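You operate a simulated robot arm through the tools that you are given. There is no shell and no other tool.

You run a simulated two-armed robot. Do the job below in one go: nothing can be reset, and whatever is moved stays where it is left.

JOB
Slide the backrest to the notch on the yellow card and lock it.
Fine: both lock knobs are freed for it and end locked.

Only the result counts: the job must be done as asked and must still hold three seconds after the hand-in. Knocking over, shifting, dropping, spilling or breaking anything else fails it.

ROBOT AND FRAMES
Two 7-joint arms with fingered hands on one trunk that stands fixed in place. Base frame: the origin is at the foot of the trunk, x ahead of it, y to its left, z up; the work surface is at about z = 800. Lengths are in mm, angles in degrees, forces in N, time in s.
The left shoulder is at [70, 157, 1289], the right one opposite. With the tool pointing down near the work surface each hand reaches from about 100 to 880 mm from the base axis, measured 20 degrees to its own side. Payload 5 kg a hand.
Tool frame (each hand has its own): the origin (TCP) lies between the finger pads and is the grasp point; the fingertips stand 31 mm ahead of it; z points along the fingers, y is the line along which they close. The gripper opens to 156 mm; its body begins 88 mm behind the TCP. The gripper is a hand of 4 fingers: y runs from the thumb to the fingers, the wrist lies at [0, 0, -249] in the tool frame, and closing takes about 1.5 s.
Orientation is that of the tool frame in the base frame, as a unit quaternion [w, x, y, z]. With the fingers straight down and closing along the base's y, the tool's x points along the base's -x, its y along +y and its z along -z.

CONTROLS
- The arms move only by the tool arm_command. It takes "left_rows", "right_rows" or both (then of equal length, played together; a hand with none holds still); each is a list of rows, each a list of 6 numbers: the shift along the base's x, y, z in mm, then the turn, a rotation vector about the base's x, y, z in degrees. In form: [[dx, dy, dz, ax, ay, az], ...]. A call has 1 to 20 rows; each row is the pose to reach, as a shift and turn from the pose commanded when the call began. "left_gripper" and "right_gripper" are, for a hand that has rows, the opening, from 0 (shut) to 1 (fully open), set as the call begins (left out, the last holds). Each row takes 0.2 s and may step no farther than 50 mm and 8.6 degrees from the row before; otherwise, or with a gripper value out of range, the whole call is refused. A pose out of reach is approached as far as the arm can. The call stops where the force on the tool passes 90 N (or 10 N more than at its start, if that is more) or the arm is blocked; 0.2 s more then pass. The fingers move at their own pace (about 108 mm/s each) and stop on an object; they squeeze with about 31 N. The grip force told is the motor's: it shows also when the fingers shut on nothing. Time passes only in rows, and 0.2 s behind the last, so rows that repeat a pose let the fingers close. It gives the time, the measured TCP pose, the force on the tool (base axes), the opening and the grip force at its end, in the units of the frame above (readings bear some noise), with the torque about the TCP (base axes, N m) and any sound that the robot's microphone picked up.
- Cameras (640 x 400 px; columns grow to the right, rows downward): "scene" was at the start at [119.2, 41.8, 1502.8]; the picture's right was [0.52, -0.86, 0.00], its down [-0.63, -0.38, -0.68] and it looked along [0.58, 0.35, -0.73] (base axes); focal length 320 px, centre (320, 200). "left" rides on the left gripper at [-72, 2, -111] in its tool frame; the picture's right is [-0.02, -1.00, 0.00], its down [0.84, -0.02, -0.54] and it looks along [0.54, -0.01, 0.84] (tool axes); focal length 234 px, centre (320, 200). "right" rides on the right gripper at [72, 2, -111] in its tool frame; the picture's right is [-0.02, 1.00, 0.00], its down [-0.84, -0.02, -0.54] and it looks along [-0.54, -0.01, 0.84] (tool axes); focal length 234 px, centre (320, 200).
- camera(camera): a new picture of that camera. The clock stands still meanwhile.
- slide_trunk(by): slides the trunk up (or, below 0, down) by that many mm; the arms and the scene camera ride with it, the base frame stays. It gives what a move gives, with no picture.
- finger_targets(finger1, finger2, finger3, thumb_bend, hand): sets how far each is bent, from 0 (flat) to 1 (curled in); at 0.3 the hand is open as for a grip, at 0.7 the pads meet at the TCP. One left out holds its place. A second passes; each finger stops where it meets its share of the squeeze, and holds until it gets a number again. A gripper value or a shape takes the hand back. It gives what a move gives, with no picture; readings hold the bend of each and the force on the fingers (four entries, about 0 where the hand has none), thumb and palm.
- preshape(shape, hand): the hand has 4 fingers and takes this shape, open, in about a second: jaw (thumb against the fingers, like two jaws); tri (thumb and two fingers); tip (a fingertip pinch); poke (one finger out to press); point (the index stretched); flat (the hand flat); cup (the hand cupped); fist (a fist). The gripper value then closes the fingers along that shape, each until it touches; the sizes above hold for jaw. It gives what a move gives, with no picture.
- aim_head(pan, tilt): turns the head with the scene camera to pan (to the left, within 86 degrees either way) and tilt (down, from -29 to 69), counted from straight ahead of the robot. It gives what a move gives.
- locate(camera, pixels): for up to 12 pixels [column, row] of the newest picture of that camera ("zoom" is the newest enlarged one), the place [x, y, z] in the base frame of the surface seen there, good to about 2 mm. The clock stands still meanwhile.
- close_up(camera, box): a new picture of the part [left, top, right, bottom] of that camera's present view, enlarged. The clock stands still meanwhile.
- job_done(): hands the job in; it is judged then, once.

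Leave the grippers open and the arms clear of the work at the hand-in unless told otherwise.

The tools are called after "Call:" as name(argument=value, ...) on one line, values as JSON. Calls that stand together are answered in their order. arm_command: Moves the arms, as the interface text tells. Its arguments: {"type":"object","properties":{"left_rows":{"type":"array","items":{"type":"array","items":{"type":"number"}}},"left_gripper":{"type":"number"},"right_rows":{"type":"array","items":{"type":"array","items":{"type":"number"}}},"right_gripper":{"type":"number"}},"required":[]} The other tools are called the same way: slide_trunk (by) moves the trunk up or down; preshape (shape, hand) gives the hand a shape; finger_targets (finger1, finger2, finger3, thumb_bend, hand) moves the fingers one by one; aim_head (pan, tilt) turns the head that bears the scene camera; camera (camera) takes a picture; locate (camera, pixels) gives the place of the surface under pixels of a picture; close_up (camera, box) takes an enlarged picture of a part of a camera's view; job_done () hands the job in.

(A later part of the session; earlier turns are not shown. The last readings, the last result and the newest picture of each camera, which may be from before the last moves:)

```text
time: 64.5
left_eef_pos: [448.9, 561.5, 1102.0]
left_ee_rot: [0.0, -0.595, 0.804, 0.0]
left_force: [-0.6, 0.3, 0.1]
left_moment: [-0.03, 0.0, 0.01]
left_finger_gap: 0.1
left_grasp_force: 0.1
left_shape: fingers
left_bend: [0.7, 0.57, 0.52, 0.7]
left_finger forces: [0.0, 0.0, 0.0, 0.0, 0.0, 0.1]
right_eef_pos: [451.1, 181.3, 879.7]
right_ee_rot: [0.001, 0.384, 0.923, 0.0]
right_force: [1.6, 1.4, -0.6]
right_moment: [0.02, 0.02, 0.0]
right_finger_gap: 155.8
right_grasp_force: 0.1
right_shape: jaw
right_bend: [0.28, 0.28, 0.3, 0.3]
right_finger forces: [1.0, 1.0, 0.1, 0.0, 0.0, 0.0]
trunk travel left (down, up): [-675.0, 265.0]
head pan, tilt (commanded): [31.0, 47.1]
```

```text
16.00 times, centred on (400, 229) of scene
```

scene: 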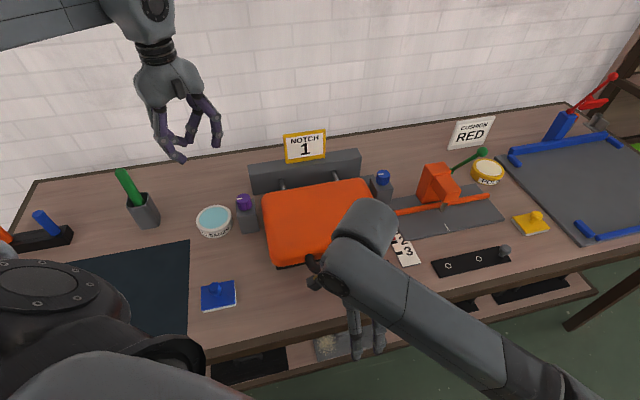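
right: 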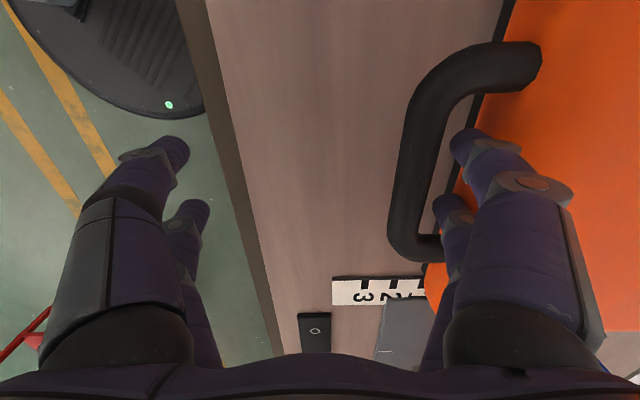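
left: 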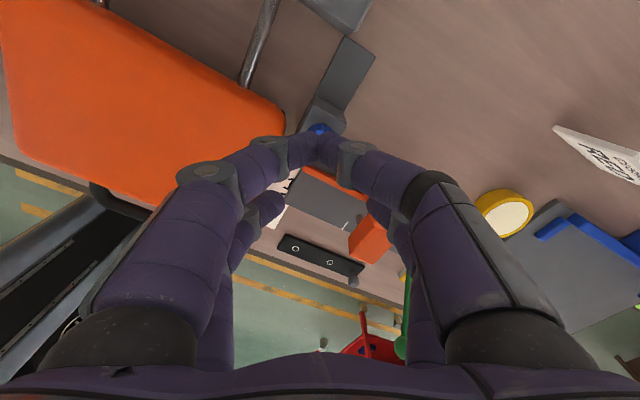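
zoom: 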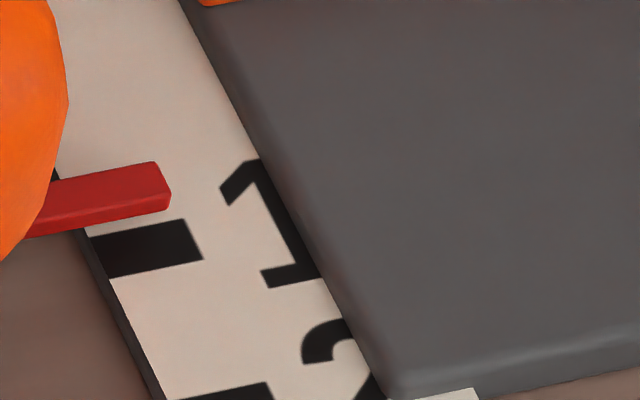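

Contact: 1 N on each finger, and the pointer has started back by about 1 mm. Pulling 5 mm more in 1 mm steps.

Call:
arm_command(right_rows=[[-0.7, -0.7, 0, 0, 0, 0], [-1.4, -1.4, 0, 0, 0, 0], [-2.1, -2.1, 0, 0, 0, 0], [-2.8, -2.8, 0, 0, 0, 0], [-3.5, -3.5, 0, 0, 0, 0], [-3.5, -3.5, 0, 0, 0, 0]])

Call:
close_up(camera="scene", box=[386, 218, 414, 240])

Call:
locate(camera="zoom", pixels=[[140, 185], [140, 195], [140, 205], [100, 193], [100, 203], [120, 199], [120, 189], [160, 185], [140, 250], [160, 246], [180, 240], [140, 230]])

```text
time: 65.9
left_eef_pos: [450.2, 562.2, 1102.2]
left_ee_rot: [0.0, -0.594, 0.804, 0.0]
left_force: [0.4, -0.4, -0.1]
left_moment: [0.01, 0.01, 0.04]
left_finger_gap: 0.0
left_grasp_force: 0.1
left_shape: fingers
left_bend: [0.7, 0.57, 0.52, 0.7]
left_finger forces: [0.0, 0.1, 0.0, 0.0, 0.1, 0.0]
right_eef_pos: [449.3, 178.0, 879.2]
right_ee_rot: [0.0, 0.383, 0.924, 0.0]
right_force: [0.7, 0.9, -0.4]
right_moment: [0.04, -0.03, -0.04]
right_finger_gap: 155.9
right_grasp_force: 0.1
right_shape: jaw
right_bend: [0.3, 0.29, 0.3, 0.3]
right_finger forces: [0.6, 0.5, 0.0, 0.1, 0.0, 0.0]
trunk travel left (down, up): [-675.0, 265.0]
head pan, tilt (commanded): [31.0, 47.1]
```

```text
16.00 times, centred on (400, 229) of scene
```

zoom: 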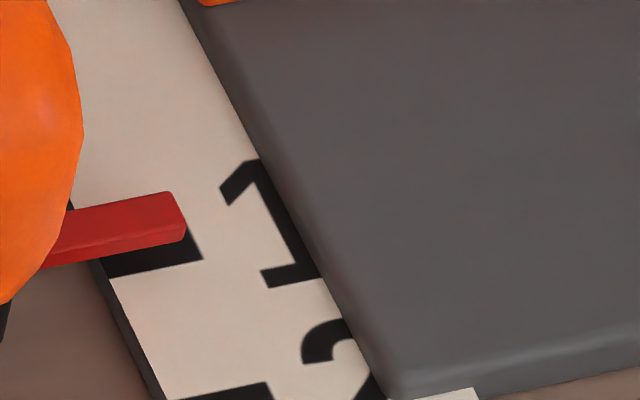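

```text
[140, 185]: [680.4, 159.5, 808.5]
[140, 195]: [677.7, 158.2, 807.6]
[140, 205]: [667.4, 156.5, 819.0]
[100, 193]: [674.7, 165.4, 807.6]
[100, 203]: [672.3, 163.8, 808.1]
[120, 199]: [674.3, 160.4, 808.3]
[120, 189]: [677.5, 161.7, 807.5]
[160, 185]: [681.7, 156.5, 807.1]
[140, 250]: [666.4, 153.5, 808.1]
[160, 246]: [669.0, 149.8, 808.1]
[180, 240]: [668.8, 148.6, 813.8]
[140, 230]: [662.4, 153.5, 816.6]
```

The pointer now sits over tick 1: the parallax-corrected offset is +0.3 to +0.7 mm, much as it sat on tick 3. I'll release contact with 4 mm forward, lift straight up 120 mm, and then check again.

Call:
arm_command(right_rows=[[1.4, 1.4, 0, 0, 0, 0], [2.8, 2.8, 0, 0, 0, 0], [2.8, 2.8, 20, 0, 0, 0], [2.8, 2.8, 50, 0, 0, 0], [2.8, 2.8, 90, 0, 0, 0], [2.8, 2.8, 130, 0, 0, 0], [2.8, 2.8, 130, 0, 0, 0]])

Call:
close_up(camera="scene", box=[386, 218, 414, 240])

Call:
camera(camera="right")

```text
time: 67.5
left_eef_pos: [450.2, 560.7, 1102.7]
left_ee_rot: [-0.001, -0.595, 0.804, 0.0]
left_force: [-0.6, -0.2, 0.1]
left_moment: [0.05, 0.03, -0.01]
left_finger_gap: 0.1
left_grasp_force: 0.1
left_shape: fingers
left_bend: [0.7, 0.57, 0.52, 0.7]
left_finger forces: [0.1, 0.1, 0.0, 0.1, 0.0, 0.0]
right_eef_pos: [450.9, 179.8, 1009.3]
right_ee_rot: [0.001, 0.383, 0.924, -0.001]
right_force: [0.0, -0.1, -0.2]
right_moment: [-0.01, 0.01, -0.01]
right_finger_gap: 156.0
right_grasp_force: 0.0
right_shape: jaw
right_bend: [0.3, 0.3, 0.3, 0.3]
right_finger forces: [0.1, 0.0, 0.1, 0.0, 0.1, 0.0]
trunk travel left (down, up): [-675.0, 265.0]
head pan, tilt (commanded): [31.0, 47.1]
```

```text
16.00 times, centred on (400, 229) of scene
```

zoom: 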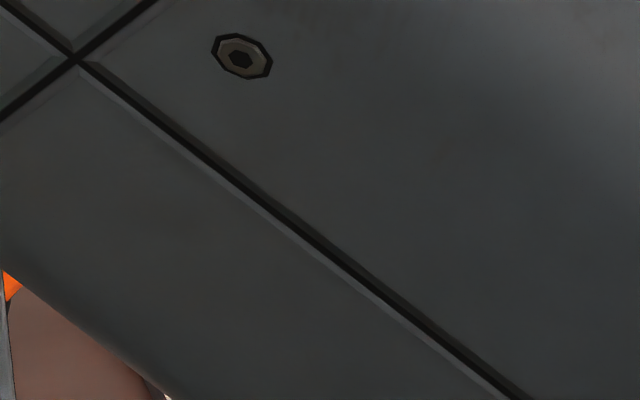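

```text
taken
```

right: 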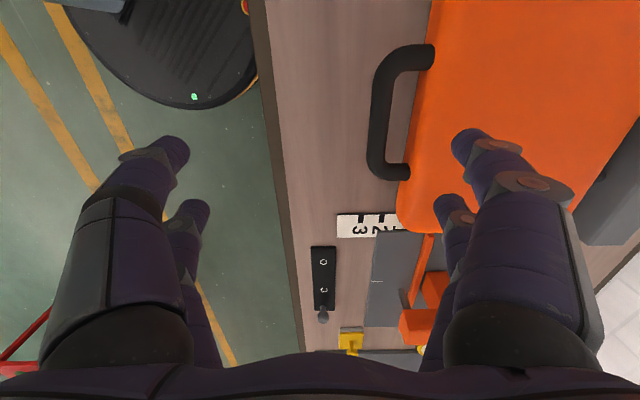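

The right forearm blocks the view now. I'm returning the right hand to its earlier parking place at right, then rechecking the pointer.

Call:
arm_command(right_rows=[[8, -30, 19, 0, 0, 4.5], [17, -61, 38, 0, 0, 9], [25, -92, 57, 0, 0, 13.5], [34, -123, 76, 0, 0, 18], [42, -154, 95, 0, 0, 22.5], [50, -184, 115, 0, 0, 27], [59, -215, 134, 0, 0, 31.5], [67, -246, 153, 0, 0, 36], [76, -276, 172, 0, 0, 40.5], [84, -307, 191, 0, 0, 45], [84, -307, 191, 0, 0, 45]])

Call:
close_up(camera="scene", box=[386, 218, 414, 240])

Call:
camera(camera="scene")

```text
time: 69.9
left_eef_pos: [450.1, 561.9, 1101.6]
left_ee_rot: [0.0, -0.595, 0.804, 0.0]
left_force: [-1.1, -0.5, 0.3]
left_moment: [-0.02, -0.04, 0.02]
left_finger_gap: 0.0
left_grasp_force: 0.0
left_shape: fingers
left_bend: [0.7, 0.57, 0.52, 0.7]
left_finger forces: [0.1, 0.0, 0.0, 0.0, 0.0, 0.0]
right_eef_pos: [536.4, -125.5, 1199.8]
right_ee_rot: [0.001, 0.0, 1.0, -0.001]
right_force: [0.2, 0.3, 0.0]
right_moment: [0.0, 0.01, 0.01]
right_finger_gap: 156.0
right_grasp_force: 0.1
right_shape: jaw
right_bend: [0.3, 0.3, 0.3, 0.3]
right_finger forces: [0.1, 0.1, 0.0, 0.1, 0.1, 0.0]
trunk travel left (down, up): [-675.0, 265.0]
head pan, tilt (commanded): [31.0, 47.1]
```

```text
16.00 times, centred on (400, 229) of scene
```

zoom: 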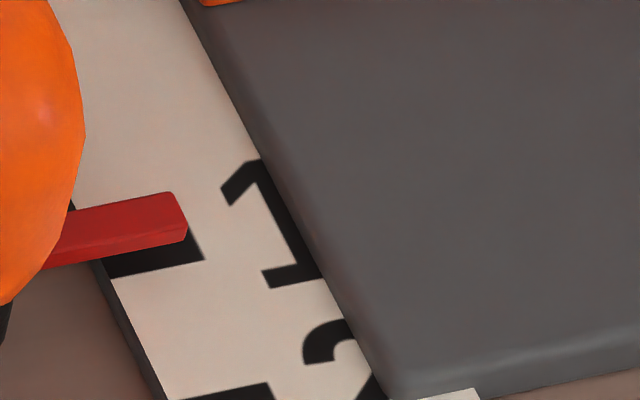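

```text
taken
```

scene: 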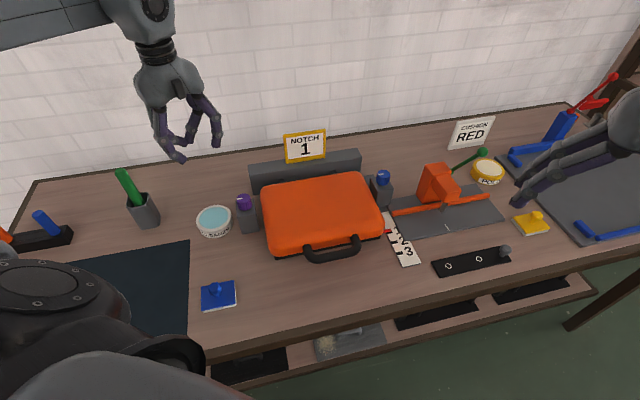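

The pointer has stayed on tick 1. Now to lock purple. The left hand already has the yaw it needs (+73°), so I set finger1 and thumb open and finger2/finger3 shut, so the lower pair won't come down on the cushion. Then I move over the knob with TCP (488.7,471.7).

Call:
finger_targets(hand="left", finger1=0.52, finger2=0.7, finger3=0.7, thumb_bend=0.52)

Call:
arm_command(left_rows=[[13, -30, 0, 0, 0, 0], [26, -60, 0, 0, 0, 0], [38.7, -89.3, 0, 0, 0, 0], [38.7, -89.3, -40, 0, 0, 0], [38.7, -89.3, -80, 0, 0, 0], [38.7, -89.3, -110, 0, 0, 0], [38.7, -89.3, -140, 0, 0, 0], [38.7, -89.3, -140, 0, 0, 0]])

Call:
camera(camera="left")

Call:
close_up(camera="left", box=[210, 70, 430, 250])

```text
time: 70.9
left_eef_pos: [449.4, 560.0, 1102.8]
left_ee_rot: [0.0, -0.594, 0.804, 0.0]
left_force: [-0.5, 0.3, -0.5]
left_moment: [0.01, -0.06, -0.01]
left_finger_gap: 72.4
left_grasp_force: 0.0
left_shape: fingers
left_bend: [0.52, 0.7, 0.7, 0.52]
left_finger forces: [0.0, 0.0, 0.0, 0.1, 0.0, 0.1]
right_eef_pos: [535.1, -126.0, 1198.2]
right_ee_rot: [0.001, 0.001, 1.0, 0.0]
right_force: [0.1, -0.7, 0.6]
right_moment: [0.0, 0.05, 0.02]
right_finger_gap: 155.9
right_grasp_force: 0.0
right_shape: jaw
right_bend: [0.3, 0.3, 0.3, 0.3]
right_finger forces: [0.0, 0.0, 0.0, 0.0, 0.1, 0.0]
trunk travel left (down, up): [-675.0, 265.0]
head pan, tilt (commanded): [31.0, 47.1]
```

```text
time: 72.7
left_eef_pos: [488.3, 470.5, 961.8]
left_ee_rot: [0.0, -0.594, 0.804, 0.001]
left_force: [-0.1, 0.0, 0.5]
left_moment: [0.0, -0.04, 0.0]
left_finger_gap: 72.7
left_grasp_force: 0.1
left_shape: fingers
left_bend: [0.52, 0.7, 0.7, 0.52]
left_finger forces: [0.1, 0.0, 0.1, 0.1, 0.1, 0.0]
right_eef_pos: [534.5, -126.8, 1198.9]
right_ee_rot: [0.001, 0.0, 1.0, -0.001]
right_force: [0.5, 0.0, 0.9]
right_moment: [0.01, 0.0, 0.01]
right_finger_gap: 155.9
right_grasp_force: 0.0
right_shape: jaw
right_bend: [0.3, 0.3, 0.3, 0.3]
right_finger forces: [0.1, 0.1, 0.0, 0.0, 0.0, 0.0]
trunk travel left (down, up): [-675.0, 265.0]
head pan, tilt (commanded): [31.0, 47.1]
```

```text
taken
```

left: 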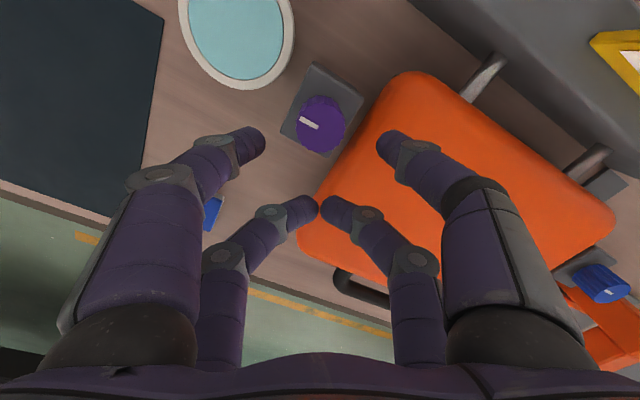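

```text
2.22 times, centred on (320, 160) of left
```

zoom: 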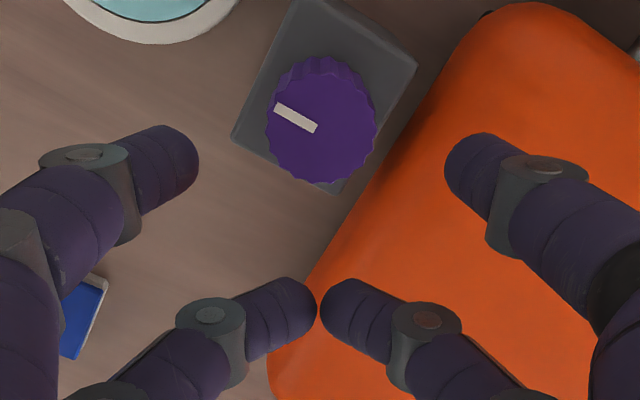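

The knob is centred between finger1 and thumb. To keep the thumb off the cushion edge, I'll narrow those two to 0.57, then descend 45 mm to z≈916.

Call:
finger_targets(hand="left", finger1=0.57, thumb_bend=0.57)

Call:
arm_command(left_rows=[[0.5, 1, -15, 0, 0, 0], [0.5, 1, -30, 0, 0, 0], [0.5, 1, -40, 0, 0, 0], [0.5, 1, -46, 0, 0, 0], [0.5, 1, -46, 0, 0, 0]])

Call:
close_up(camera="left", box=[210, 90, 430, 270])

```text
time: 73.7
left_eef_pos: [488.7, 472.0, 963.0]
left_ee_rot: [-0.001, -0.595, 0.804, 0.0]
left_force: [-0.1, -0.1, 0.7]
left_moment: [-0.02, 0.0, -0.02]
left_finger_gap: 57.6
left_grasp_force: 0.1
left_shape: fingers
left_bend: [0.56, 0.7, 0.7, 0.56]
left_finger forces: [0.0, 0.1, 0.1, 0.0, 0.0, 0.0]
right_eef_pos: [534.8, -126.6, 1200.0]
right_ee_rot: [0.001, 0.001, 1.0, 0.0]
right_force: [-0.7, 0.2, -0.8]
right_moment: [0.02, 0.01, 0.0]
right_finger_gap: 155.7
right_grasp_force: 0.0
right_shape: jaw
right_bend: [0.3, 0.3, 0.3, 0.3]
right_finger forces: [0.0, 0.0, 0.0, 0.0, 0.0, 0.0]
trunk travel left (down, up): [-675.0, 265.0]
head pan, tilt (commanded): [31.0, 47.1]
```

```text
time: 74.9
left_eef_pos: [488.6, 473.5, 915.7]
left_ee_rot: [0.0, -0.595, 0.804, 0.001]
left_force: [-2.6, 2.5, -0.1]
left_moment: [0.07, 0.08, 0.15]
left_finger_gap: 54.5
left_grasp_force: 1.4
left_shape: fingers
left_bend: [0.56, 0.7, 0.7, 0.57]
left_finger forces: [0.0, 0.0, 0.0, 0.0, 3.2, 0.0]
right_eef_pos: [535.2, -126.5, 1199.4]
right_ee_rot: [0.0, 0.001, 1.0, 0.0]
right_force: [-0.1, 0.3, 0.2]
right_moment: [0.02, 0.01, 0.0]
right_finger_gap: 156.0
right_grasp_force: 0.1
right_shape: jaw
right_bend: [0.3, 0.3, 0.3, 0.3]
right_finger forces: [0.0, 0.0, 0.0, 0.1, 0.0, 0.1]
trunk travel left (down, up): [-675.0, 265.0]
head pan, tilt (commanded): [31.0, 47.1]
```

```text
2.22 times, centred on (320, 180) of left
```

zoom: 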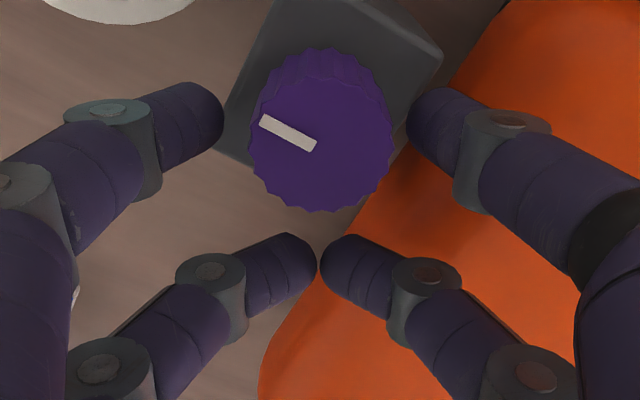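

The thumb lightly touches the cushion's side (3 N, sideways only). Closing now takes it away and pinches the knob.

Call:
arm_command(left_rows=[[0, 0, 0, 0, 0, 0], [0, 0, 0, 0, 0, 0], [0, 0, 0, 0, 0, 0], [0, 0, 0, 0, 0, 0], [0, 0, 0, 0, 0, 0], [0, 0, 0, 0, 0, 0]], left_gripper=0.0)

Call:
close_up(camera="left", box=[210, 90, 430, 270])

Call:
close_up(camera="scene", box=[386, 218, 414, 240])

```text
time: 76.3
left_eef_pos: [490.2, 471.3, 915.2]
left_ee_rot: [-0.002, -0.594, 0.804, 0.0]
left_force: [3.2, -4.7, -12.4]
left_moment: [-0.4, -0.04, -0.15]
left_finger_gap: 2.4
left_grasp_force: 31.4
left_shape: jaw
left_bend: [0.59, 0.7, 0.7, 0.67]
left_finger forces: [31.3, 0.1, 0.0, 0.0, 36.6, 0.0]
right_eef_pos: [536.9, -126.7, 1198.5]
right_ee_rot: [0.0, 0.001, 1.0, 0.0]
right_force: [0.2, 0.0, 1.1]
right_moment: [0.04, -0.02, 0.0]
right_finger_gap: 156.0
right_grasp_force: 0.1
right_shape: jaw
right_bend: [0.3, 0.3, 0.3, 0.3]
right_finger forces: [0.0, 0.0, 0.1, 0.0, 0.1, 0.1]
trunk travel left (down, up): [-675.0, 265.0]
head pan, tilt (commanded): [31.0, 47.1]
```

```text
2.22 times, centred on (320, 180) of left
```

zoom: 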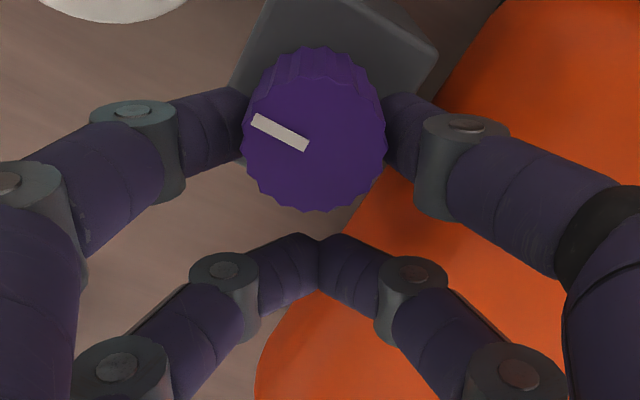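

```text
16.00 times, centred on (400, 229) of scene
```

zoom: 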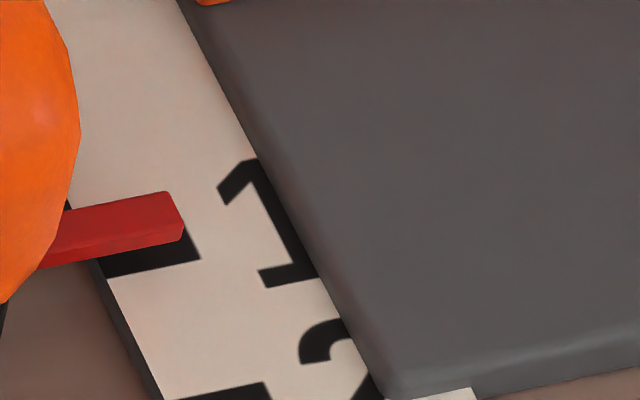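

Pinch is good (31 and 37 N), and the pointer is unchanged. Turning clockwise −48° about the knob axis.

Call:
arm_command(left_rows=[[-2.9, 1.2, 0, 0, 0, -8], [-5.6, 2.7, 0, 0, 0, -16], [-8.1, 4.6, 0, 0, 0, -24], [-10.4, 6.8, 0, 0, 0, -32], [-12.2, 9.3, 0, 0, 0, -40], [-13.7, 12.1, 0, 0, 0, -48], [-13.7, 12.1, 0, 0, 0, -48]])

Call:
close_up(camera="left", box=[210, 90, 430, 270])

```text
time: 77.9
left_eef_pos: [475.0, 483.4, 916.1]
left_ee_rot: [-0.002, -0.216, 0.976, 0.0]
left_force: [-5.3, -11.2, -16.0]
left_moment: [-0.45, 0.43, -0.14]
left_finger_gap: 2.5
left_grasp_force: 31.3
left_shape: jaw
left_bend: [0.59, 0.7, 0.7, 0.67]
left_finger forces: [30.6, 0.0, 0.0, 0.1, 38.4, 0.0]
right_eef_pos: [535.7, -127.4, 1199.0]
right_ee_rot: [0.001, 0.0, 1.0, 0.0]
right_force: [-0.6, -0.6, -0.3]
right_moment: [-0.01, -0.01, -0.03]
right_finger_gap: 155.9
right_grasp_force: 0.0
right_shape: jaw
right_bend: [0.3, 0.3, 0.3, 0.3]
right_finger forces: [0.0, 0.0, 0.0, 0.0, 0.0, 0.1]
trunk travel left (down, up): [-675.0, 265.0]
head pan, tilt (commanded): [31.0, 47.1]
```

```text
2.22 times, centred on (320, 180) of left
```

zoom: 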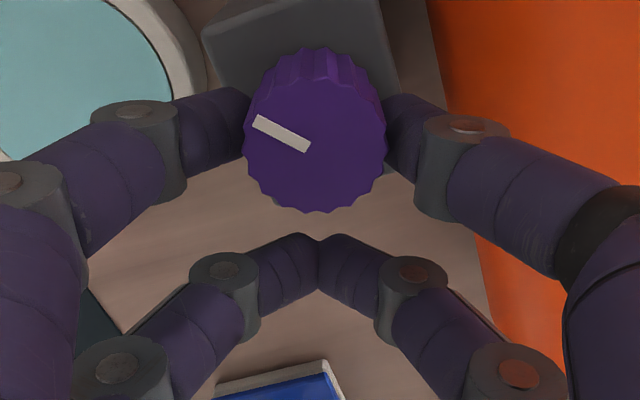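

The knob follows. Continuing clockwise to −96°.

Call:
arm_command(left_rows=[[-1.1, 2.9, 0, 0, 0, -8], [-1.8, 6.0, 0, 0, 0, -16], [-2.1, 9.1, 0, 0, 0, -24], [-1.9, 12.3, 0, 0, 0, -32], [-1.3, 15.3, 0, 0, 0, -40], [-0.2, 18.3, 0, 0, 0, -48], [-0.2, 18.3, 0, 0, 0, -48]])

Call:
close_up(camera="left", box=[210, 90, 430, 270])

```text
time: 79.5
left_eef_pos: [474.1, 503.5, 915.4]
left_ee_rot: [-0.001, 0.2, 0.98, -0.001]
left_force: [-14.8, -7.1, -19.0]
left_moment: [-0.07, 0.71, -0.27]
left_finger_gap: 2.7
left_grasp_force: 30.7
left_shape: jaw
left_bend: [0.6, 0.7, 0.7, 0.67]
left_finger forces: [29.3, 0.1, 0.0, 0.1, 41.2, 0.0]
right_eef_pos: [535.6, -126.3, 1199.3]
right_ee_rot: [0.001, 0.001, 1.0, 0.0]
right_force: [-0.1, -0.1, -0.2]
right_moment: [0.03, 0.02, 0.0]
right_finger_gap: 155.7
right_grasp_force: 0.0
right_shape: jaw
right_bend: [0.3, 0.3, 0.3, 0.3]
right_finger forces: [0.1, 0.0, 0.0, 0.1, 0.0, 0.1]
trunk travel left (down, up): [-675.0, 265.0]
head pan, tilt (commanded): [31.0, 47.1]
```

```text
2.22 times, centred on (320, 180) of left
```

zoom: 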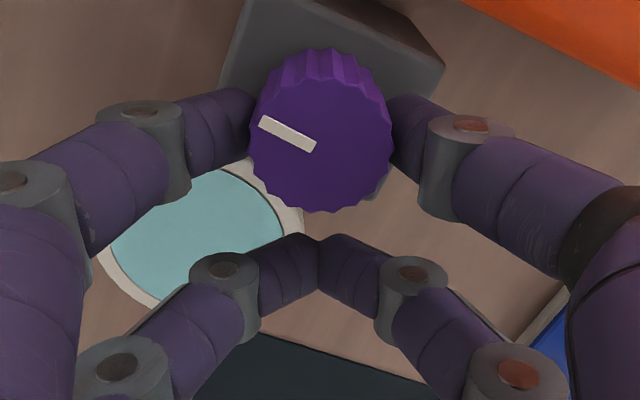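

Still following, with moderate side force (16 N). Continuing to −112°.

Call:
arm_command(left_rows=[[1.4, 2.8, 0, 0, 0, -8], [3.3, 5.3, 0, 0, 0, -16], [3.3, 5.3, 0, 0, 0, -16]])

Call:
close_up(camera="left", box=[210, 90, 430, 270])

```text
time: 80.3
left_eef_pos: [478.2, 509.2, 914.9]
left_ee_rot: [-0.001, 0.335, 0.942, -0.001]
left_force: [-14.5, -4.4, -17.9]
left_moment: [0.13, 0.7, -0.27]
left_finger_gap: 2.3
left_grasp_force: 30.9
left_shape: jaw
left_bend: [0.6, 0.7, 0.7, 0.67]
left_finger forces: [29.3, 0.0, 0.1, 0.0, 41.1, 0.1]
right_eef_pos: [534.2, -125.6, 1199.5]
right_ee_rot: [0.001, 0.001, 1.0, 0.0]
right_force: [-1.4, 0.1, -0.1]
right_moment: [0.0, -0.03, 0.01]
right_finger_gap: 155.9
right_grasp_force: 0.1
right_shape: jaw
right_bend: [0.3, 0.3, 0.3, 0.3]
right_finger forces: [0.0, 0.0, 0.1, 0.0, 0.0, 0.0]
trunk travel left (down, up): [-675.0, 265.0]
head pan, tilt (commanded): [31.0, 47.1]
```

```text
2.22 times, centred on (320, 180) of left
```

zoom: 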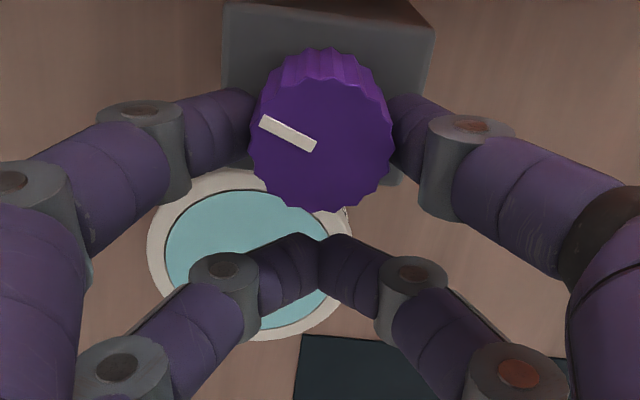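

Still no stop; the mark is about 7° short of where it began. Going on to −126° to find the lock stop.

Call:
arm_command(left_rows=[[2.1, 2.3, 0, 0, 0, -8], [4.0, 3.8, 0, 0, 0, -14], [4.0, 3.8, 0, 0, 0, -14]])

Call:
close_up(camera="left", box=[210, 90, 430, 270])

```text
time: 81.1
left_eef_pos: [482.3, 513.8, 914.8]
left_ee_rot: [0.0, 0.446, 0.895, -0.001]
left_force: [-15.6, 0.2, -16.3]
left_moment: [0.31, 0.7, 0.03]
left_finger_gap: 2.6
left_grasp_force: 31.3
left_shape: jaw
left_bend: [0.6, 0.7, 0.7, 0.67]
left_finger forces: [27.1, 0.0, 0.0, 0.1, 40.0, 0.0]
right_eef_pos: [534.5, -125.5, 1199.2]
right_ee_rot: [0.0, 0.0, 1.0, -0.002]
right_force: [0.5, 0.5, 1.4]
right_moment: [-0.01, 0.02, -0.02]
right_finger_gap: 156.0
right_grasp_force: 0.2
right_shape: jaw
right_bend: [0.3, 0.3, 0.3, 0.3]
right_finger forces: [0.0, 0.0, 0.0, 0.1, 0.0, 0.0]
trunk travel left (down, up): [-675.0, 265.0]
head pan, tilt (commanded): [31.0, 47.1]
```

```text
2.22 times, centred on (320, 180) of left
```

zoom: 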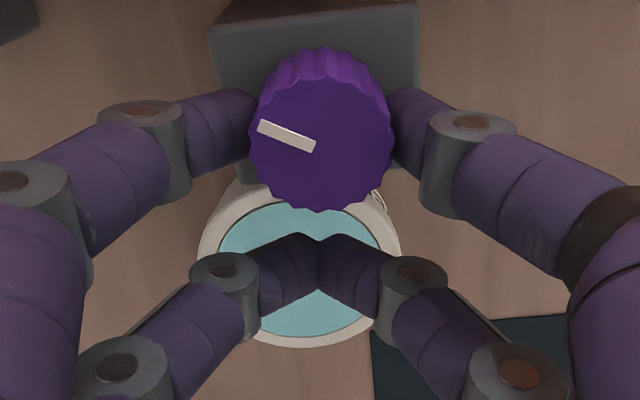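

The moment rose about +0.3 N m and the mark is slipping slightly, so the lock stop is there. I'll add 7° more to seat it firmly.

Call:
arm_command(left_rows=[[2.2, 1.5, 0, 0, 0, -7], [2.2, 1.5, 0, 0, 0, -7]])

Call:
close_up(camera="left", box=[210, 90, 430, 270])

```text
time: 81.7
left_eef_pos: [484.9, 514.0, 915.3]
left_ee_rot: [-0.001, 0.499, 0.867, -0.001]
left_force: [-13.5, 1.2, -17.1]
left_moment: [0.38, 0.54, 0.27]
left_finger_gap: 2.3
left_grasp_force: 31.0
left_shape: jaw
left_bend: [0.6, 0.7, 0.7, 0.67]
left_finger forces: [29.0, 0.0, 0.0, 0.0, 40.7, 0.1]
right_eef_pos: [535.7, -126.2, 1198.5]
right_ee_rot: [0.001, 0.001, 1.0, -0.001]
right_force: [-0.9, 0.7, -0.1]
right_moment: [0.02, 0.02, 0.03]
right_finger_gap: 155.8
right_grasp_force: 0.0
right_shape: jaw
right_bend: [0.3, 0.3, 0.3, 0.3]
right_finger forces: [0.0, 0.0, 0.0, 0.0, 0.0, 0.0]
trunk travel left (down, up): [-675.0, 265.0]
head pan, tilt (commanded): [31.0, 47.1]
```

```text
2.22 times, centred on (320, 180) of left
```

zoom: 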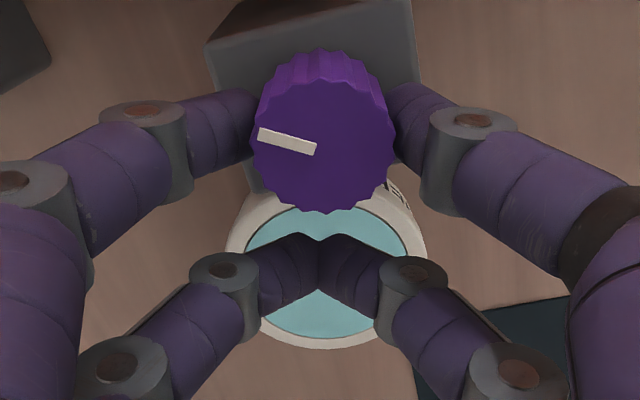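

The hand turned 7° while the knob stayed, so purple is at its lock stop (≈−30° in the unit's frame, where it began). Backing off 5° and opening to 0.4 to release.

Call:
arm_command(left_rows=[[-1.5, -1, 0, 0, 0, 5], [-1.5, -1, 0, 0, 0, 5]])

Call:
arm_command(left_rows=[[0, 0, 0, 0, 0, 0], [0, 0, 0, 0, 0, 0], [0, 0, 0, 0, 0, 0], [0, 0, 0, 0, 0, 0], [0, 0, 20, 0, 0, 0], [0, 0, 50, 0, 0, 0], [0, 0, 95, 0, 0, 0], [0, 0, 145, 0, 0, 0], [0, 0, 145, 0, 0, 0]], left_gripper=0.4)

Call:
close_up(camera="left", box=[260, 70, 380, 170])

Call:
close_up(camera="scene", box=[220, 120, 440, 300])

```text
time: 82.3
left_eef_pos: [482.6, 513.9, 915.8]
left_ee_rot: [0.001, 0.462, 0.887, -0.001]
left_force: [-13.5, -0.9, -17.2]
left_moment: [0.28, 0.54, -0.13]
left_finger_gap: 2.5
left_grasp_force: 30.9
left_shape: jaw
left_bend: [0.6, 0.7, 0.7, 0.67]
left_finger forces: [29.2, 0.1, 0.0, 0.0, 41.0, 0.0]
right_eef_pos: [535.5, -124.9, 1200.5]
right_ee_rot: [0.001, 0.002, 1.0, -0.001]
right_force: [0.5, 0.2, -0.5]
right_moment: [0.0, -0.03, -0.02]
right_finger_gap: 155.9
right_grasp_force: 0.0
right_shape: jaw
right_bend: [0.3, 0.3, 0.3, 0.3]
right_finger forces: [0.0, 0.0, 0.0, 0.0, 0.0, 0.0]
trunk travel left (down, up): [-675.0, 265.0]
head pan, tilt (commanded): [31.0, 47.1]
```

```text
time: 84.3
left_eef_pos: [481.8, 513.1, 1062.2]
left_ee_rot: [0.0, 0.461, 0.887, -0.001]
left_force: [-0.2, 0.6, 0.5]
left_moment: [-0.02, -0.02, 0.01]
left_finger_gap: 62.0
left_grasp_force: 0.0
left_shape: jaw
left_bend: [0.73, 0.73, 0.73, 0.7]
left_finger forces: [0.1, 0.0, 0.1, 0.0, 0.0, 0.1]
right_eef_pos: [535.2, -126.1, 1198.5]
right_ee_rot: [0.001, 0.001, 1.0, 0.001]
right_force: [0.5, -0.3, 1.0]
right_moment: [-0.02, 0.03, 0.01]
right_finger_gap: 156.0
right_grasp_force: 0.1
right_shape: jaw
right_bend: [0.3, 0.3, 0.3, 0.3]
right_finger forces: [0.1, 0.0, 0.0, 0.1, 0.0, 0.0]
trunk travel left (down, up): [-675.0, 265.0]
head pan, tilt (commanded): [31.0, 47.1]
```

```text
4.00 times, centred on (320, 120) of left
```

zoom: 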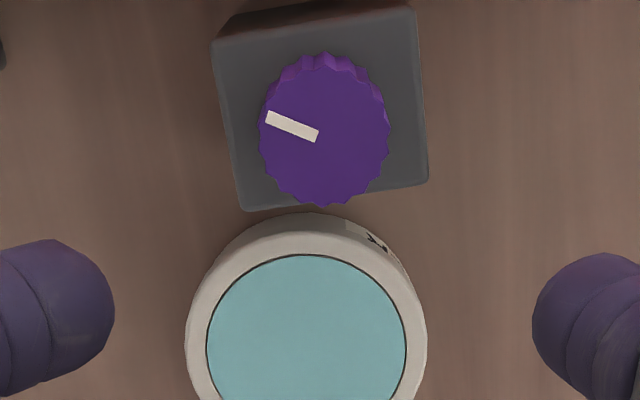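

```text
2.22 times, centred on (330, 210) of scene
```

zoom: 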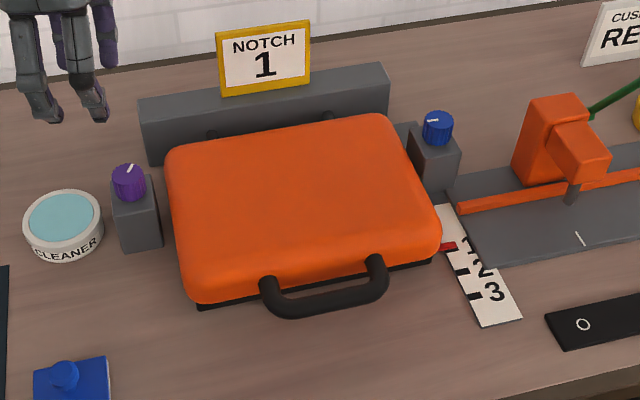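

Purple looks just as it did at the start. Now blue: I set the fingers in the air (finger1 and thumb shut, finger2 narrow on the cushion side, finger3 wider), then carry the hand over at z≈1062 while yawing +128°, back to the +73° orientation.

Call:
finger_targets(hand="left", finger1=0.7, finger2=0.6, finger3=0.54, thumb_bend=0.7)

Call:
arm_command(left_rows=[[18, -16.6, 0, 0, 0, 8], [36, -33.3, 0, 0, 0, 16], [54, -49.9, 0, 0, 0, 24], [72, -66.5, 0, 0, 0, 32], [90, -83.2, 0, 0, 0, 40], [108, -99.8, 0, 0, 0, 48], [126, -116.5, 0, 0, 0, 56], [144, -133.1, 0, 0, 0, 64], [162, -149.7, 0, 0, 0, 72], [180, -166.4, 0, 0, 0, 80], [198, -183, 0, 0, 0, 88], [216, -199.7, 0, 0, 0, 96], [234, -216.3, 0, 0, 0, 104], [252, -232.9, 0, 0, 0, 112], [270, -249.6, 0, 0, 0, 120], [287.7, -266.2, 0, 0, 0, 128], [287.7, -266.2, 0, 0, 0, 128]])

Call:
camera(camera="left")

Call:
close_up(camera="scene", box=[225, 180, 275, 240])

```text
time: 85.3
left_eef_pos: [481.9, 511.5, 1061.9]
left_ee_rot: [0.0, 0.462, 0.887, 0.0]
left_force: [-0.5, -0.1, 0.4]
left_moment: [-0.01, 0.0, 0.02]
left_finger_gap: 4.4
left_grasp_force: 0.0
left_shape: fingers
left_bend: [0.7, 0.6, 0.54, 0.7]
left_finger forces: [0.1, 0.1, 0.0, 0.0, 0.0, 0.0]
right_eef_pos: [535.6, -126.4, 1198.3]
right_ee_rot: [0.001, 0.001, 1.0, 0.0]
right_force: [0.6, 0.6, -0.3]
right_moment: [-0.04, -0.04, 0.03]
right_finger_gap: 156.0
right_grasp_force: 0.3
right_shape: jaw
right_bend: [0.3, 0.3, 0.3, 0.3]
right_finger forces: [0.0, 0.0, 0.1, 0.0, 0.0, 0.1]
trunk travel left (down, up): [-675.0, 265.0]
head pan, tilt (commanded): [31.0, 47.1]
```

```text
time: 88.9
left_eef_pos: [769.3, 246.6, 1061.3]
left_ee_rot: [0.0, -0.595, 0.804, 0.0]
left_force: [-0.1, -0.1, -1.1]
left_moment: [0.05, -0.04, -0.02]
left_finger_gap: 4.1
left_grasp_force: 0.0
left_shape: fingers
left_bend: [0.7, 0.6, 0.54, 0.7]
left_finger forces: [0.0, 0.0, 0.0, 0.0, 0.1, 0.0]
left hand out of reach, approached as far as the arm can: row 2
right_eef_pos: [534.6, -125.6, 1200.1]
right_ee_rot: [0.001, 0.002, 1.0, 0.001]
right_force: [-0.5, 0.9, 0.1]
right_moment: [0.0, 0.0, -0.02]
right_finger_gap: 156.0
right_grasp_force: 0.0
right_shape: jaw
right_bend: [0.3, 0.3, 0.3, 0.3]
right_finger forces: [0.1, 0.1, 0.0, 0.1, 0.0, 0.0]
trunk travel left (down, up): [-675.0, 265.0]
head pan, tilt (commanded): [31.0, 47.1]
```

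```text
taken
```

left: 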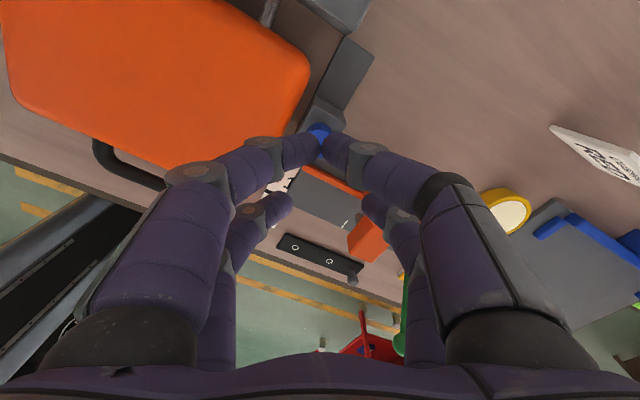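

```text
6.67 times, centred on (250, 210) of scene
```

zoom: 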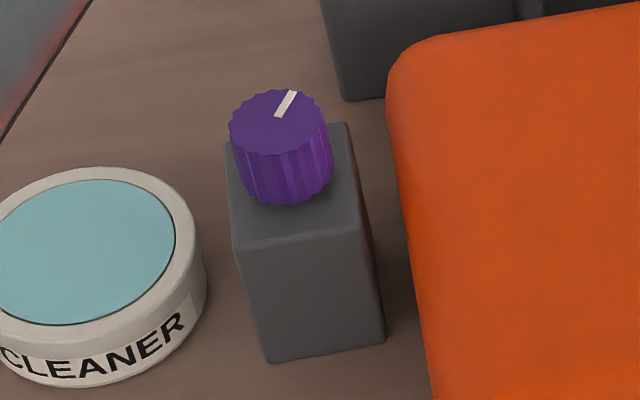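

The purple mark matches its starting picture exactly. The left hand is over blue; descending first to z≈965 to check alignment.

Call:
arm_command(left_rows=[[0, 0, -40, 0, 0, 0], [0, 0, -75, 0, 0, 0], [0, 0, -96, 0, 0, 0], [0, 0, -96, 0, 0, 0]])

Call:
camera(camera="left")

Call:
close_up(camera="left", box=[210, 90, 430, 270])

Call:
close_up(camera="scene", box=[340, 110, 460, 220])

```text
time: 89.9
left_eef_pos: [771.2, 246.8, 964.8]
left_ee_rot: [0.0, -0.595, 0.804, 0.0]
left_force: [0.5, 0.3, 0.5]
left_moment: [0.0, 0.02, 0.03]
left_finger_gap: 4.1
left_grasp_force: 0.1
left_shape: fingers
left_bend: [0.7, 0.6, 0.54, 0.7]
left_finger forces: [0.0, 0.0, 0.0, 0.0, 0.0, 0.0]
right_eef_pos: [535.4, -125.6, 1198.0]
right_ee_rot: [0.0, 0.001, 1.0, 0.0]
right_force: [0.9, -0.1, 0.2]
right_moment: [-0.01, 0.01, -0.02]
right_finger_gap: 156.0
right_grasp_force: 0.1
right_shape: jaw
right_bend: [0.3, 0.3, 0.3, 0.3]
right_finger forces: [0.0, 0.0, 0.1, 0.1, 0.0, 0.0]
trunk travel left (down, up): [-675.0, 265.0]
head pan, tilt (commanded): [31.0, 47.1]
```

```text
taken
```

left: 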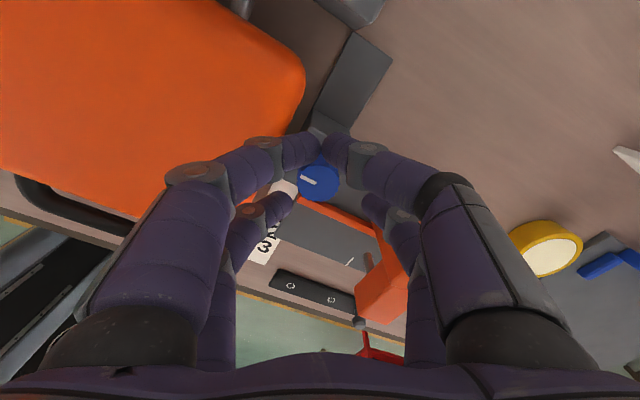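

```text
2.22 times, centred on (320, 180) of left
```

zoom: 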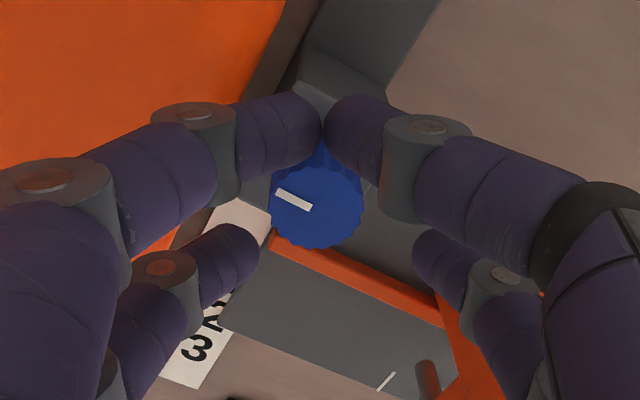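

```text
3.64 times, centred on (400, 165) of scene
```

zoom: 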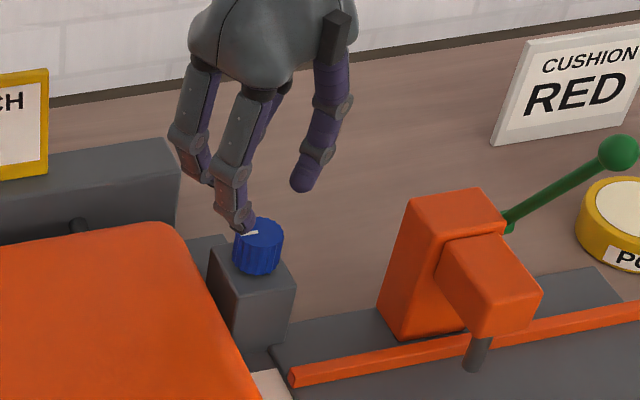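

Aligned: the knob centre at column ≈318 lies between finger2 (left) and finger3 (right). I'll nudge (-1.2,+0.3) and descend 46 mm to z≈919.

Call:
arm_command(left_rows=[[-1.2, 0.3, -15, 0, 0, 0], [-1.2, 0.3, -28, 0, 0, 0], [-1.2, 0.3, -38, 0, 0, 0], [-1.2, 0.3, -46, 0, 0, 0], [-1.2, 0.3, -46, 0, 0, 0]])

Call:
close_up(camera="left", box=[210, 110, 430, 290])

Call:
close_up(camera="scene", box=[340, 110, 460, 260])

```text
time: 91.1
left_eef_pos: [769.7, 246.3, 919.9]
left_ee_rot: [0.0, -0.595, 0.804, 0.001]
left_force: [0.3, -0.3, -0.4]
left_moment: [0.0, 0.05, 0.0]
left_finger_gap: 4.0
left_grasp_force: 0.0
left_shape: fingers
left_bend: [0.7, 0.6, 0.54, 0.7]
left_finger forces: [0.0, 0.1, 0.0, 0.1, 0.0, 0.1]
right_eef_pos: [535.6, -127.1, 1199.0]
right_ee_rot: [0.001, 0.002, 1.0, 0.0]
right_force: [0.0, 0.0, -0.9]
right_moment: [-0.01, -0.01, -0.01]
right_finger_gap: 156.0
right_grasp_force: 0.1
right_shape: jaw
right_bend: [0.3, 0.3, 0.3, 0.3]
right_finger forces: [0.0, 0.0, 0.0, 0.1, 0.1, 0.1]
trunk travel left (down, up): [-675.0, 265.0]
head pan, tilt (commanded): [31.0, 47.1]
```

```text
2.22 times, centred on (320, 200) of left
```

zoom: 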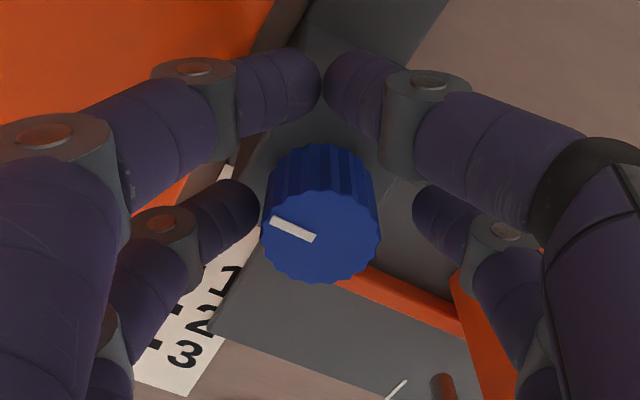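

```text
2.67 times, centred on (400, 185) of scene
```

zoom: 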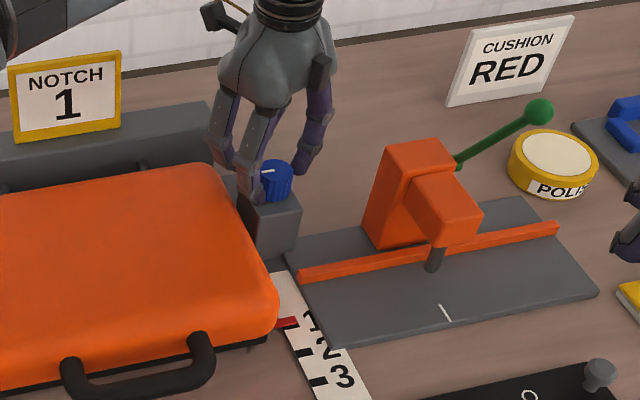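

No contact forces; the knob is between finger2 and finger3. Closing to pinch.

Call:
arm_command(left_rows=[[0, 0, 0, 0, 0, 0], [0, 0, 0, 0, 0, 0], [0, 0, 0, 0, 0, 0], [0, 0, 0, 0, 0, 0], [0, 0, 0, 0, 0, 0], [0, 0, 0, 0, 0, 0]], left_gripper=0.0)

Call:
close_up(camera="left", box=[210, 110, 430, 290])

```text
time: 92.5
left_eef_pos: [768.7, 245.8, 919.1]
left_ee_rot: [-0.001, -0.594, 0.805, 0.001]
left_force: [-5.7, -4.8, -12.7]
left_moment: [0.16, 0.09, -0.11]
left_finger_gap: 0.0
left_grasp_force: 30.6
left_shape: jaw
left_bend: [0.7, 0.61, 0.6, 0.7]
left_finger forces: [0.0, 34.0, 30.1, 0.0, 0.1, 0.0]
right_eef_pos: [535.6, -127.0, 1198.5]
right_ee_rot: [0.0, 0.002, 1.0, 0.0]
right_force: [0.4, -0.6, 0.7]
right_moment: [0.02, -0.01, 0.01]
right_finger_gap: 155.9
right_grasp_force: 0.0
right_shape: jaw
right_bend: [0.3, 0.3, 0.3, 0.3]
right_finger forces: [0.1, 0.0, 0.0, 0.0, 0.0, 0.1]
trunk travel left (down, up): [-675.0, 265.0]
head pan, tilt (commanded): [31.0, 47.1]
```

```text
2.22 times, centred on (320, 200) of left
```

zoom: 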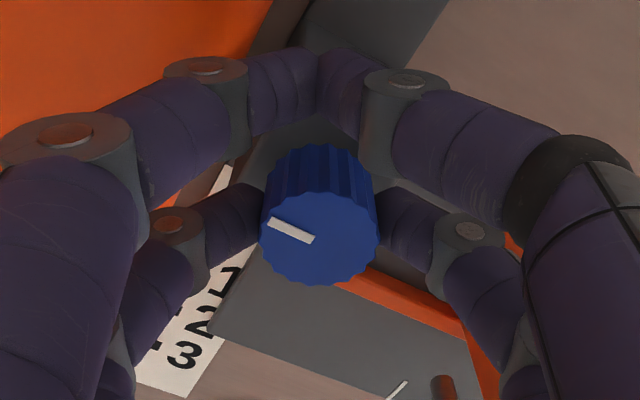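

Pinched at 34/30 N. Turning clockwise −48° about the blue knob's axis.

Call:
arm_command(left_rows=[[2.8, -1.0, 0, 0, 0, -8], [5.5, -2.4, 0, 0, 0, -16], [7.9, -4.2, 0, 0, 0, -24], [10.1, -6.2, 0, 0, 0, -32], [11.9, -8.6, 0, 0, 0, -40], [13.4, -11.2, 0, 0, 0, -48], [13.4, -11.2, 0, 0, 0, -48]])

Call:
close_up(camera="left", box=[210, 110, 430, 290])

Call:
close_up(camera="scene", box=[386, 218, 414, 240])

```text
time: 94.1
left_eef_pos: [783.2, 235.6, 919.1]
left_ee_rot: [-0.002, -0.216, 0.976, 0.0]
left_force: [-16.9, -3.9, -19.2]
left_moment: [0.08, 0.09, -0.05]
left_finger_gap: 0.1
left_grasp_force: 30.8
left_shape: jaw
left_bend: [0.7, 0.61, 0.6, 0.7]
left_finger forces: [0.0, 34.7, 32.1, 0.0, 0.1, 0.0]
right_eef_pos: [535.7, -126.2, 1200.0]
right_ee_rot: [0.001, 0.0, 1.0, 0.0]
right_force: [0.5, -0.2, -0.5]
right_moment: [0.0, 0.02, 0.01]
right_finger_gap: 155.8
right_grasp_force: 0.1
right_shape: jaw
right_bend: [0.3, 0.3, 0.3, 0.3]
right_finger forces: [0.0, 0.0, 0.1, 0.0, 0.1, 0.0]
trunk travel left (down, up): [-675.0, 265.0]
head pan, tilt (commanded): [31.0, 47.1]
```

```text
2.22 times, centred on (320, 200) of left
```

zoom: 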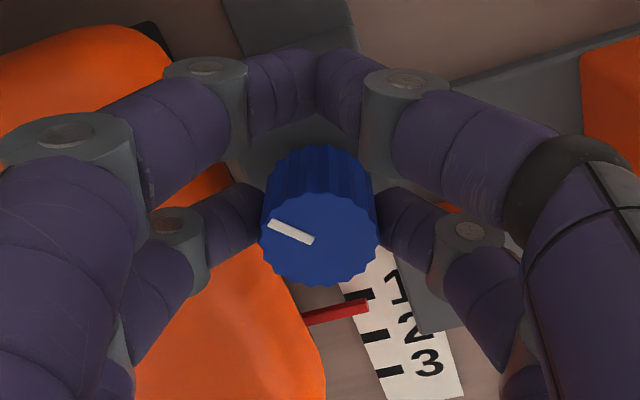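

```text
16.00 times, centred on (400, 229) of scene
```

zoom: 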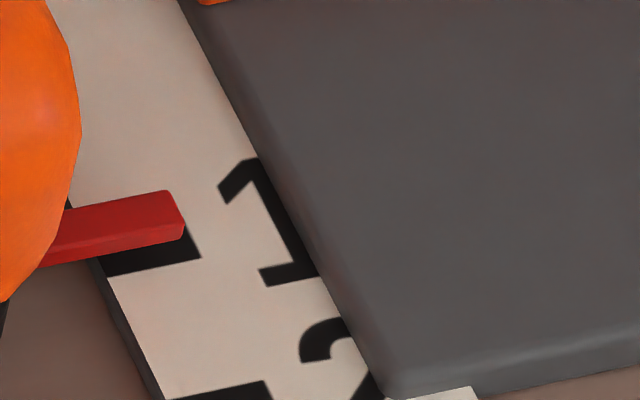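

Following, and the pointer remains on tick 1. Continuing to −96°.

Call:
arm_command(left_rows=[[0.9, -2.8, 0, 0, 0, -8], [1.5, -5.6, 0, 0, 0, -16], [1.7, -8.5, 0, 0, 0, -24], [1.6, -11.4, 0, 0, 0, -32], [1.1, -14.3, 0, 0, 0, -40], [0.2, -17.1, 0, 0, 0, -48], [0.2, -17.1, 0, 0, 0, -48]])

Call:
close_up(camera="left", box=[210, 110, 430, 290])

```text
time: 95.7
left_eef_pos: [783.0, 218.9, 918.7]
left_ee_rot: [-0.001, 0.2, 0.98, 0.0]
left_force: [-15.2, 1.5, -18.4]
left_moment: [-0.12, 0.01, 0.09]
left_finger_gap: 0.0
left_grasp_force: 30.6
left_shape: jaw
left_bend: [0.7, 0.61, 0.6, 0.7]
left_finger forces: [0.0, 30.7, 35.5, 0.0, 0.1, 0.0]
right_eef_pos: [535.1, -126.1, 1198.6]
right_ee_rot: [0.001, 0.001, 1.0, 0.0]
right_force: [-0.8, 0.4, -0.9]
right_moment: [0.01, 0.0, 0.02]
right_finger_gap: 156.0
right_grasp_force: 0.0
right_shape: jaw
right_bend: [0.3, 0.3, 0.3, 0.3]
right_finger forces: [0.0, 0.0, 0.0, 0.0, 0.0, 0.1]
trunk travel left (down, up): [-675.0, 265.0]
head pan, tilt (commanded): [31.0, 47.1]
```

```text
2.22 times, centred on (320, 200) of left
```

zoom: 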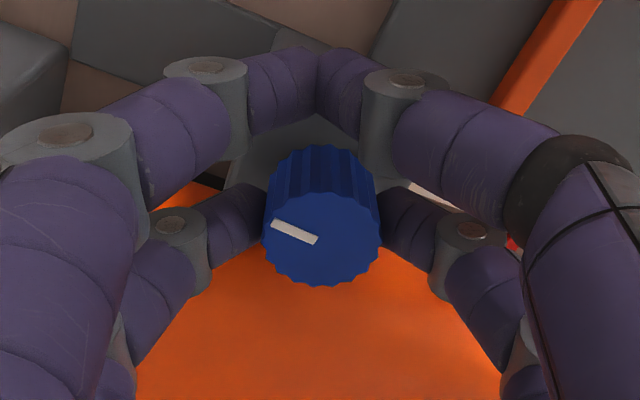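

Following well. Continuing to −126° to reach the lock stop.

Call:
arm_command(left_rows=[[-1.3, -2.7, 0, 0, 0, -8], [-3.0, -5.2, 0, 0, 0, -16], [-5.0, -7.4, 0, 0, 0, -24], [-6.6, -8.9, 0, 0, 0, -30], [-6.6, -8.9, 0, 0, 0, -30]])

Call:
close_up(camera="left", box=[210, 110, 430, 290])

```text
time: 96.9
left_eef_pos: [776.2, 209.9, 918.5]
left_ee_rot: [0.0, 0.447, 0.894, -0.001]
left_force: [-6.9, 3.5, -16.4]
left_moment: [-0.17, -0.1, 0.48]
left_finger_gap: 0.0
left_grasp_force: 31.1
left_shape: jaw
left_bend: [0.7, 0.62, 0.6, 0.7]
left_finger forces: [0.0, 28.4, 32.8, 0.0, 0.1, 0.0]
right_eef_pos: [537.5, -125.3, 1199.4]
right_ee_rot: [0.0, 0.001, 1.0, -0.001]
right_force: [-0.2, 0.3, -0.4]
right_moment: [0.02, -0.03, -0.01]
right_finger_gap: 155.9
right_grasp_force: 0.0
right_shape: jaw
right_bend: [0.3, 0.3, 0.3, 0.3]
right_finger forces: [0.1, 0.0, 0.0, 0.1, 0.0, 0.0]
trunk travel left (down, up): [-675.0, 265.0]
head pan, tilt (commanded): [31.0, 47.1]
```

```text
2.22 times, centred on (320, 200) of left
```

zoom: 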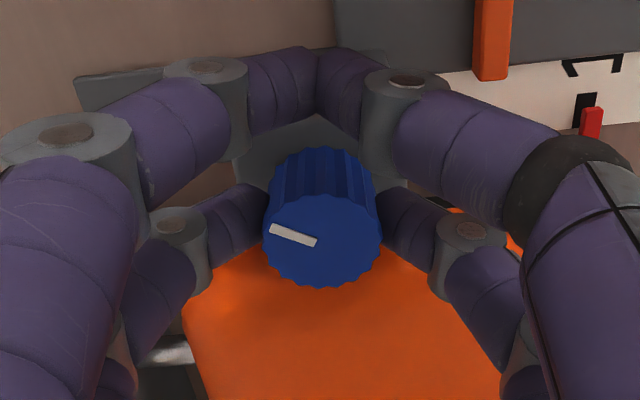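

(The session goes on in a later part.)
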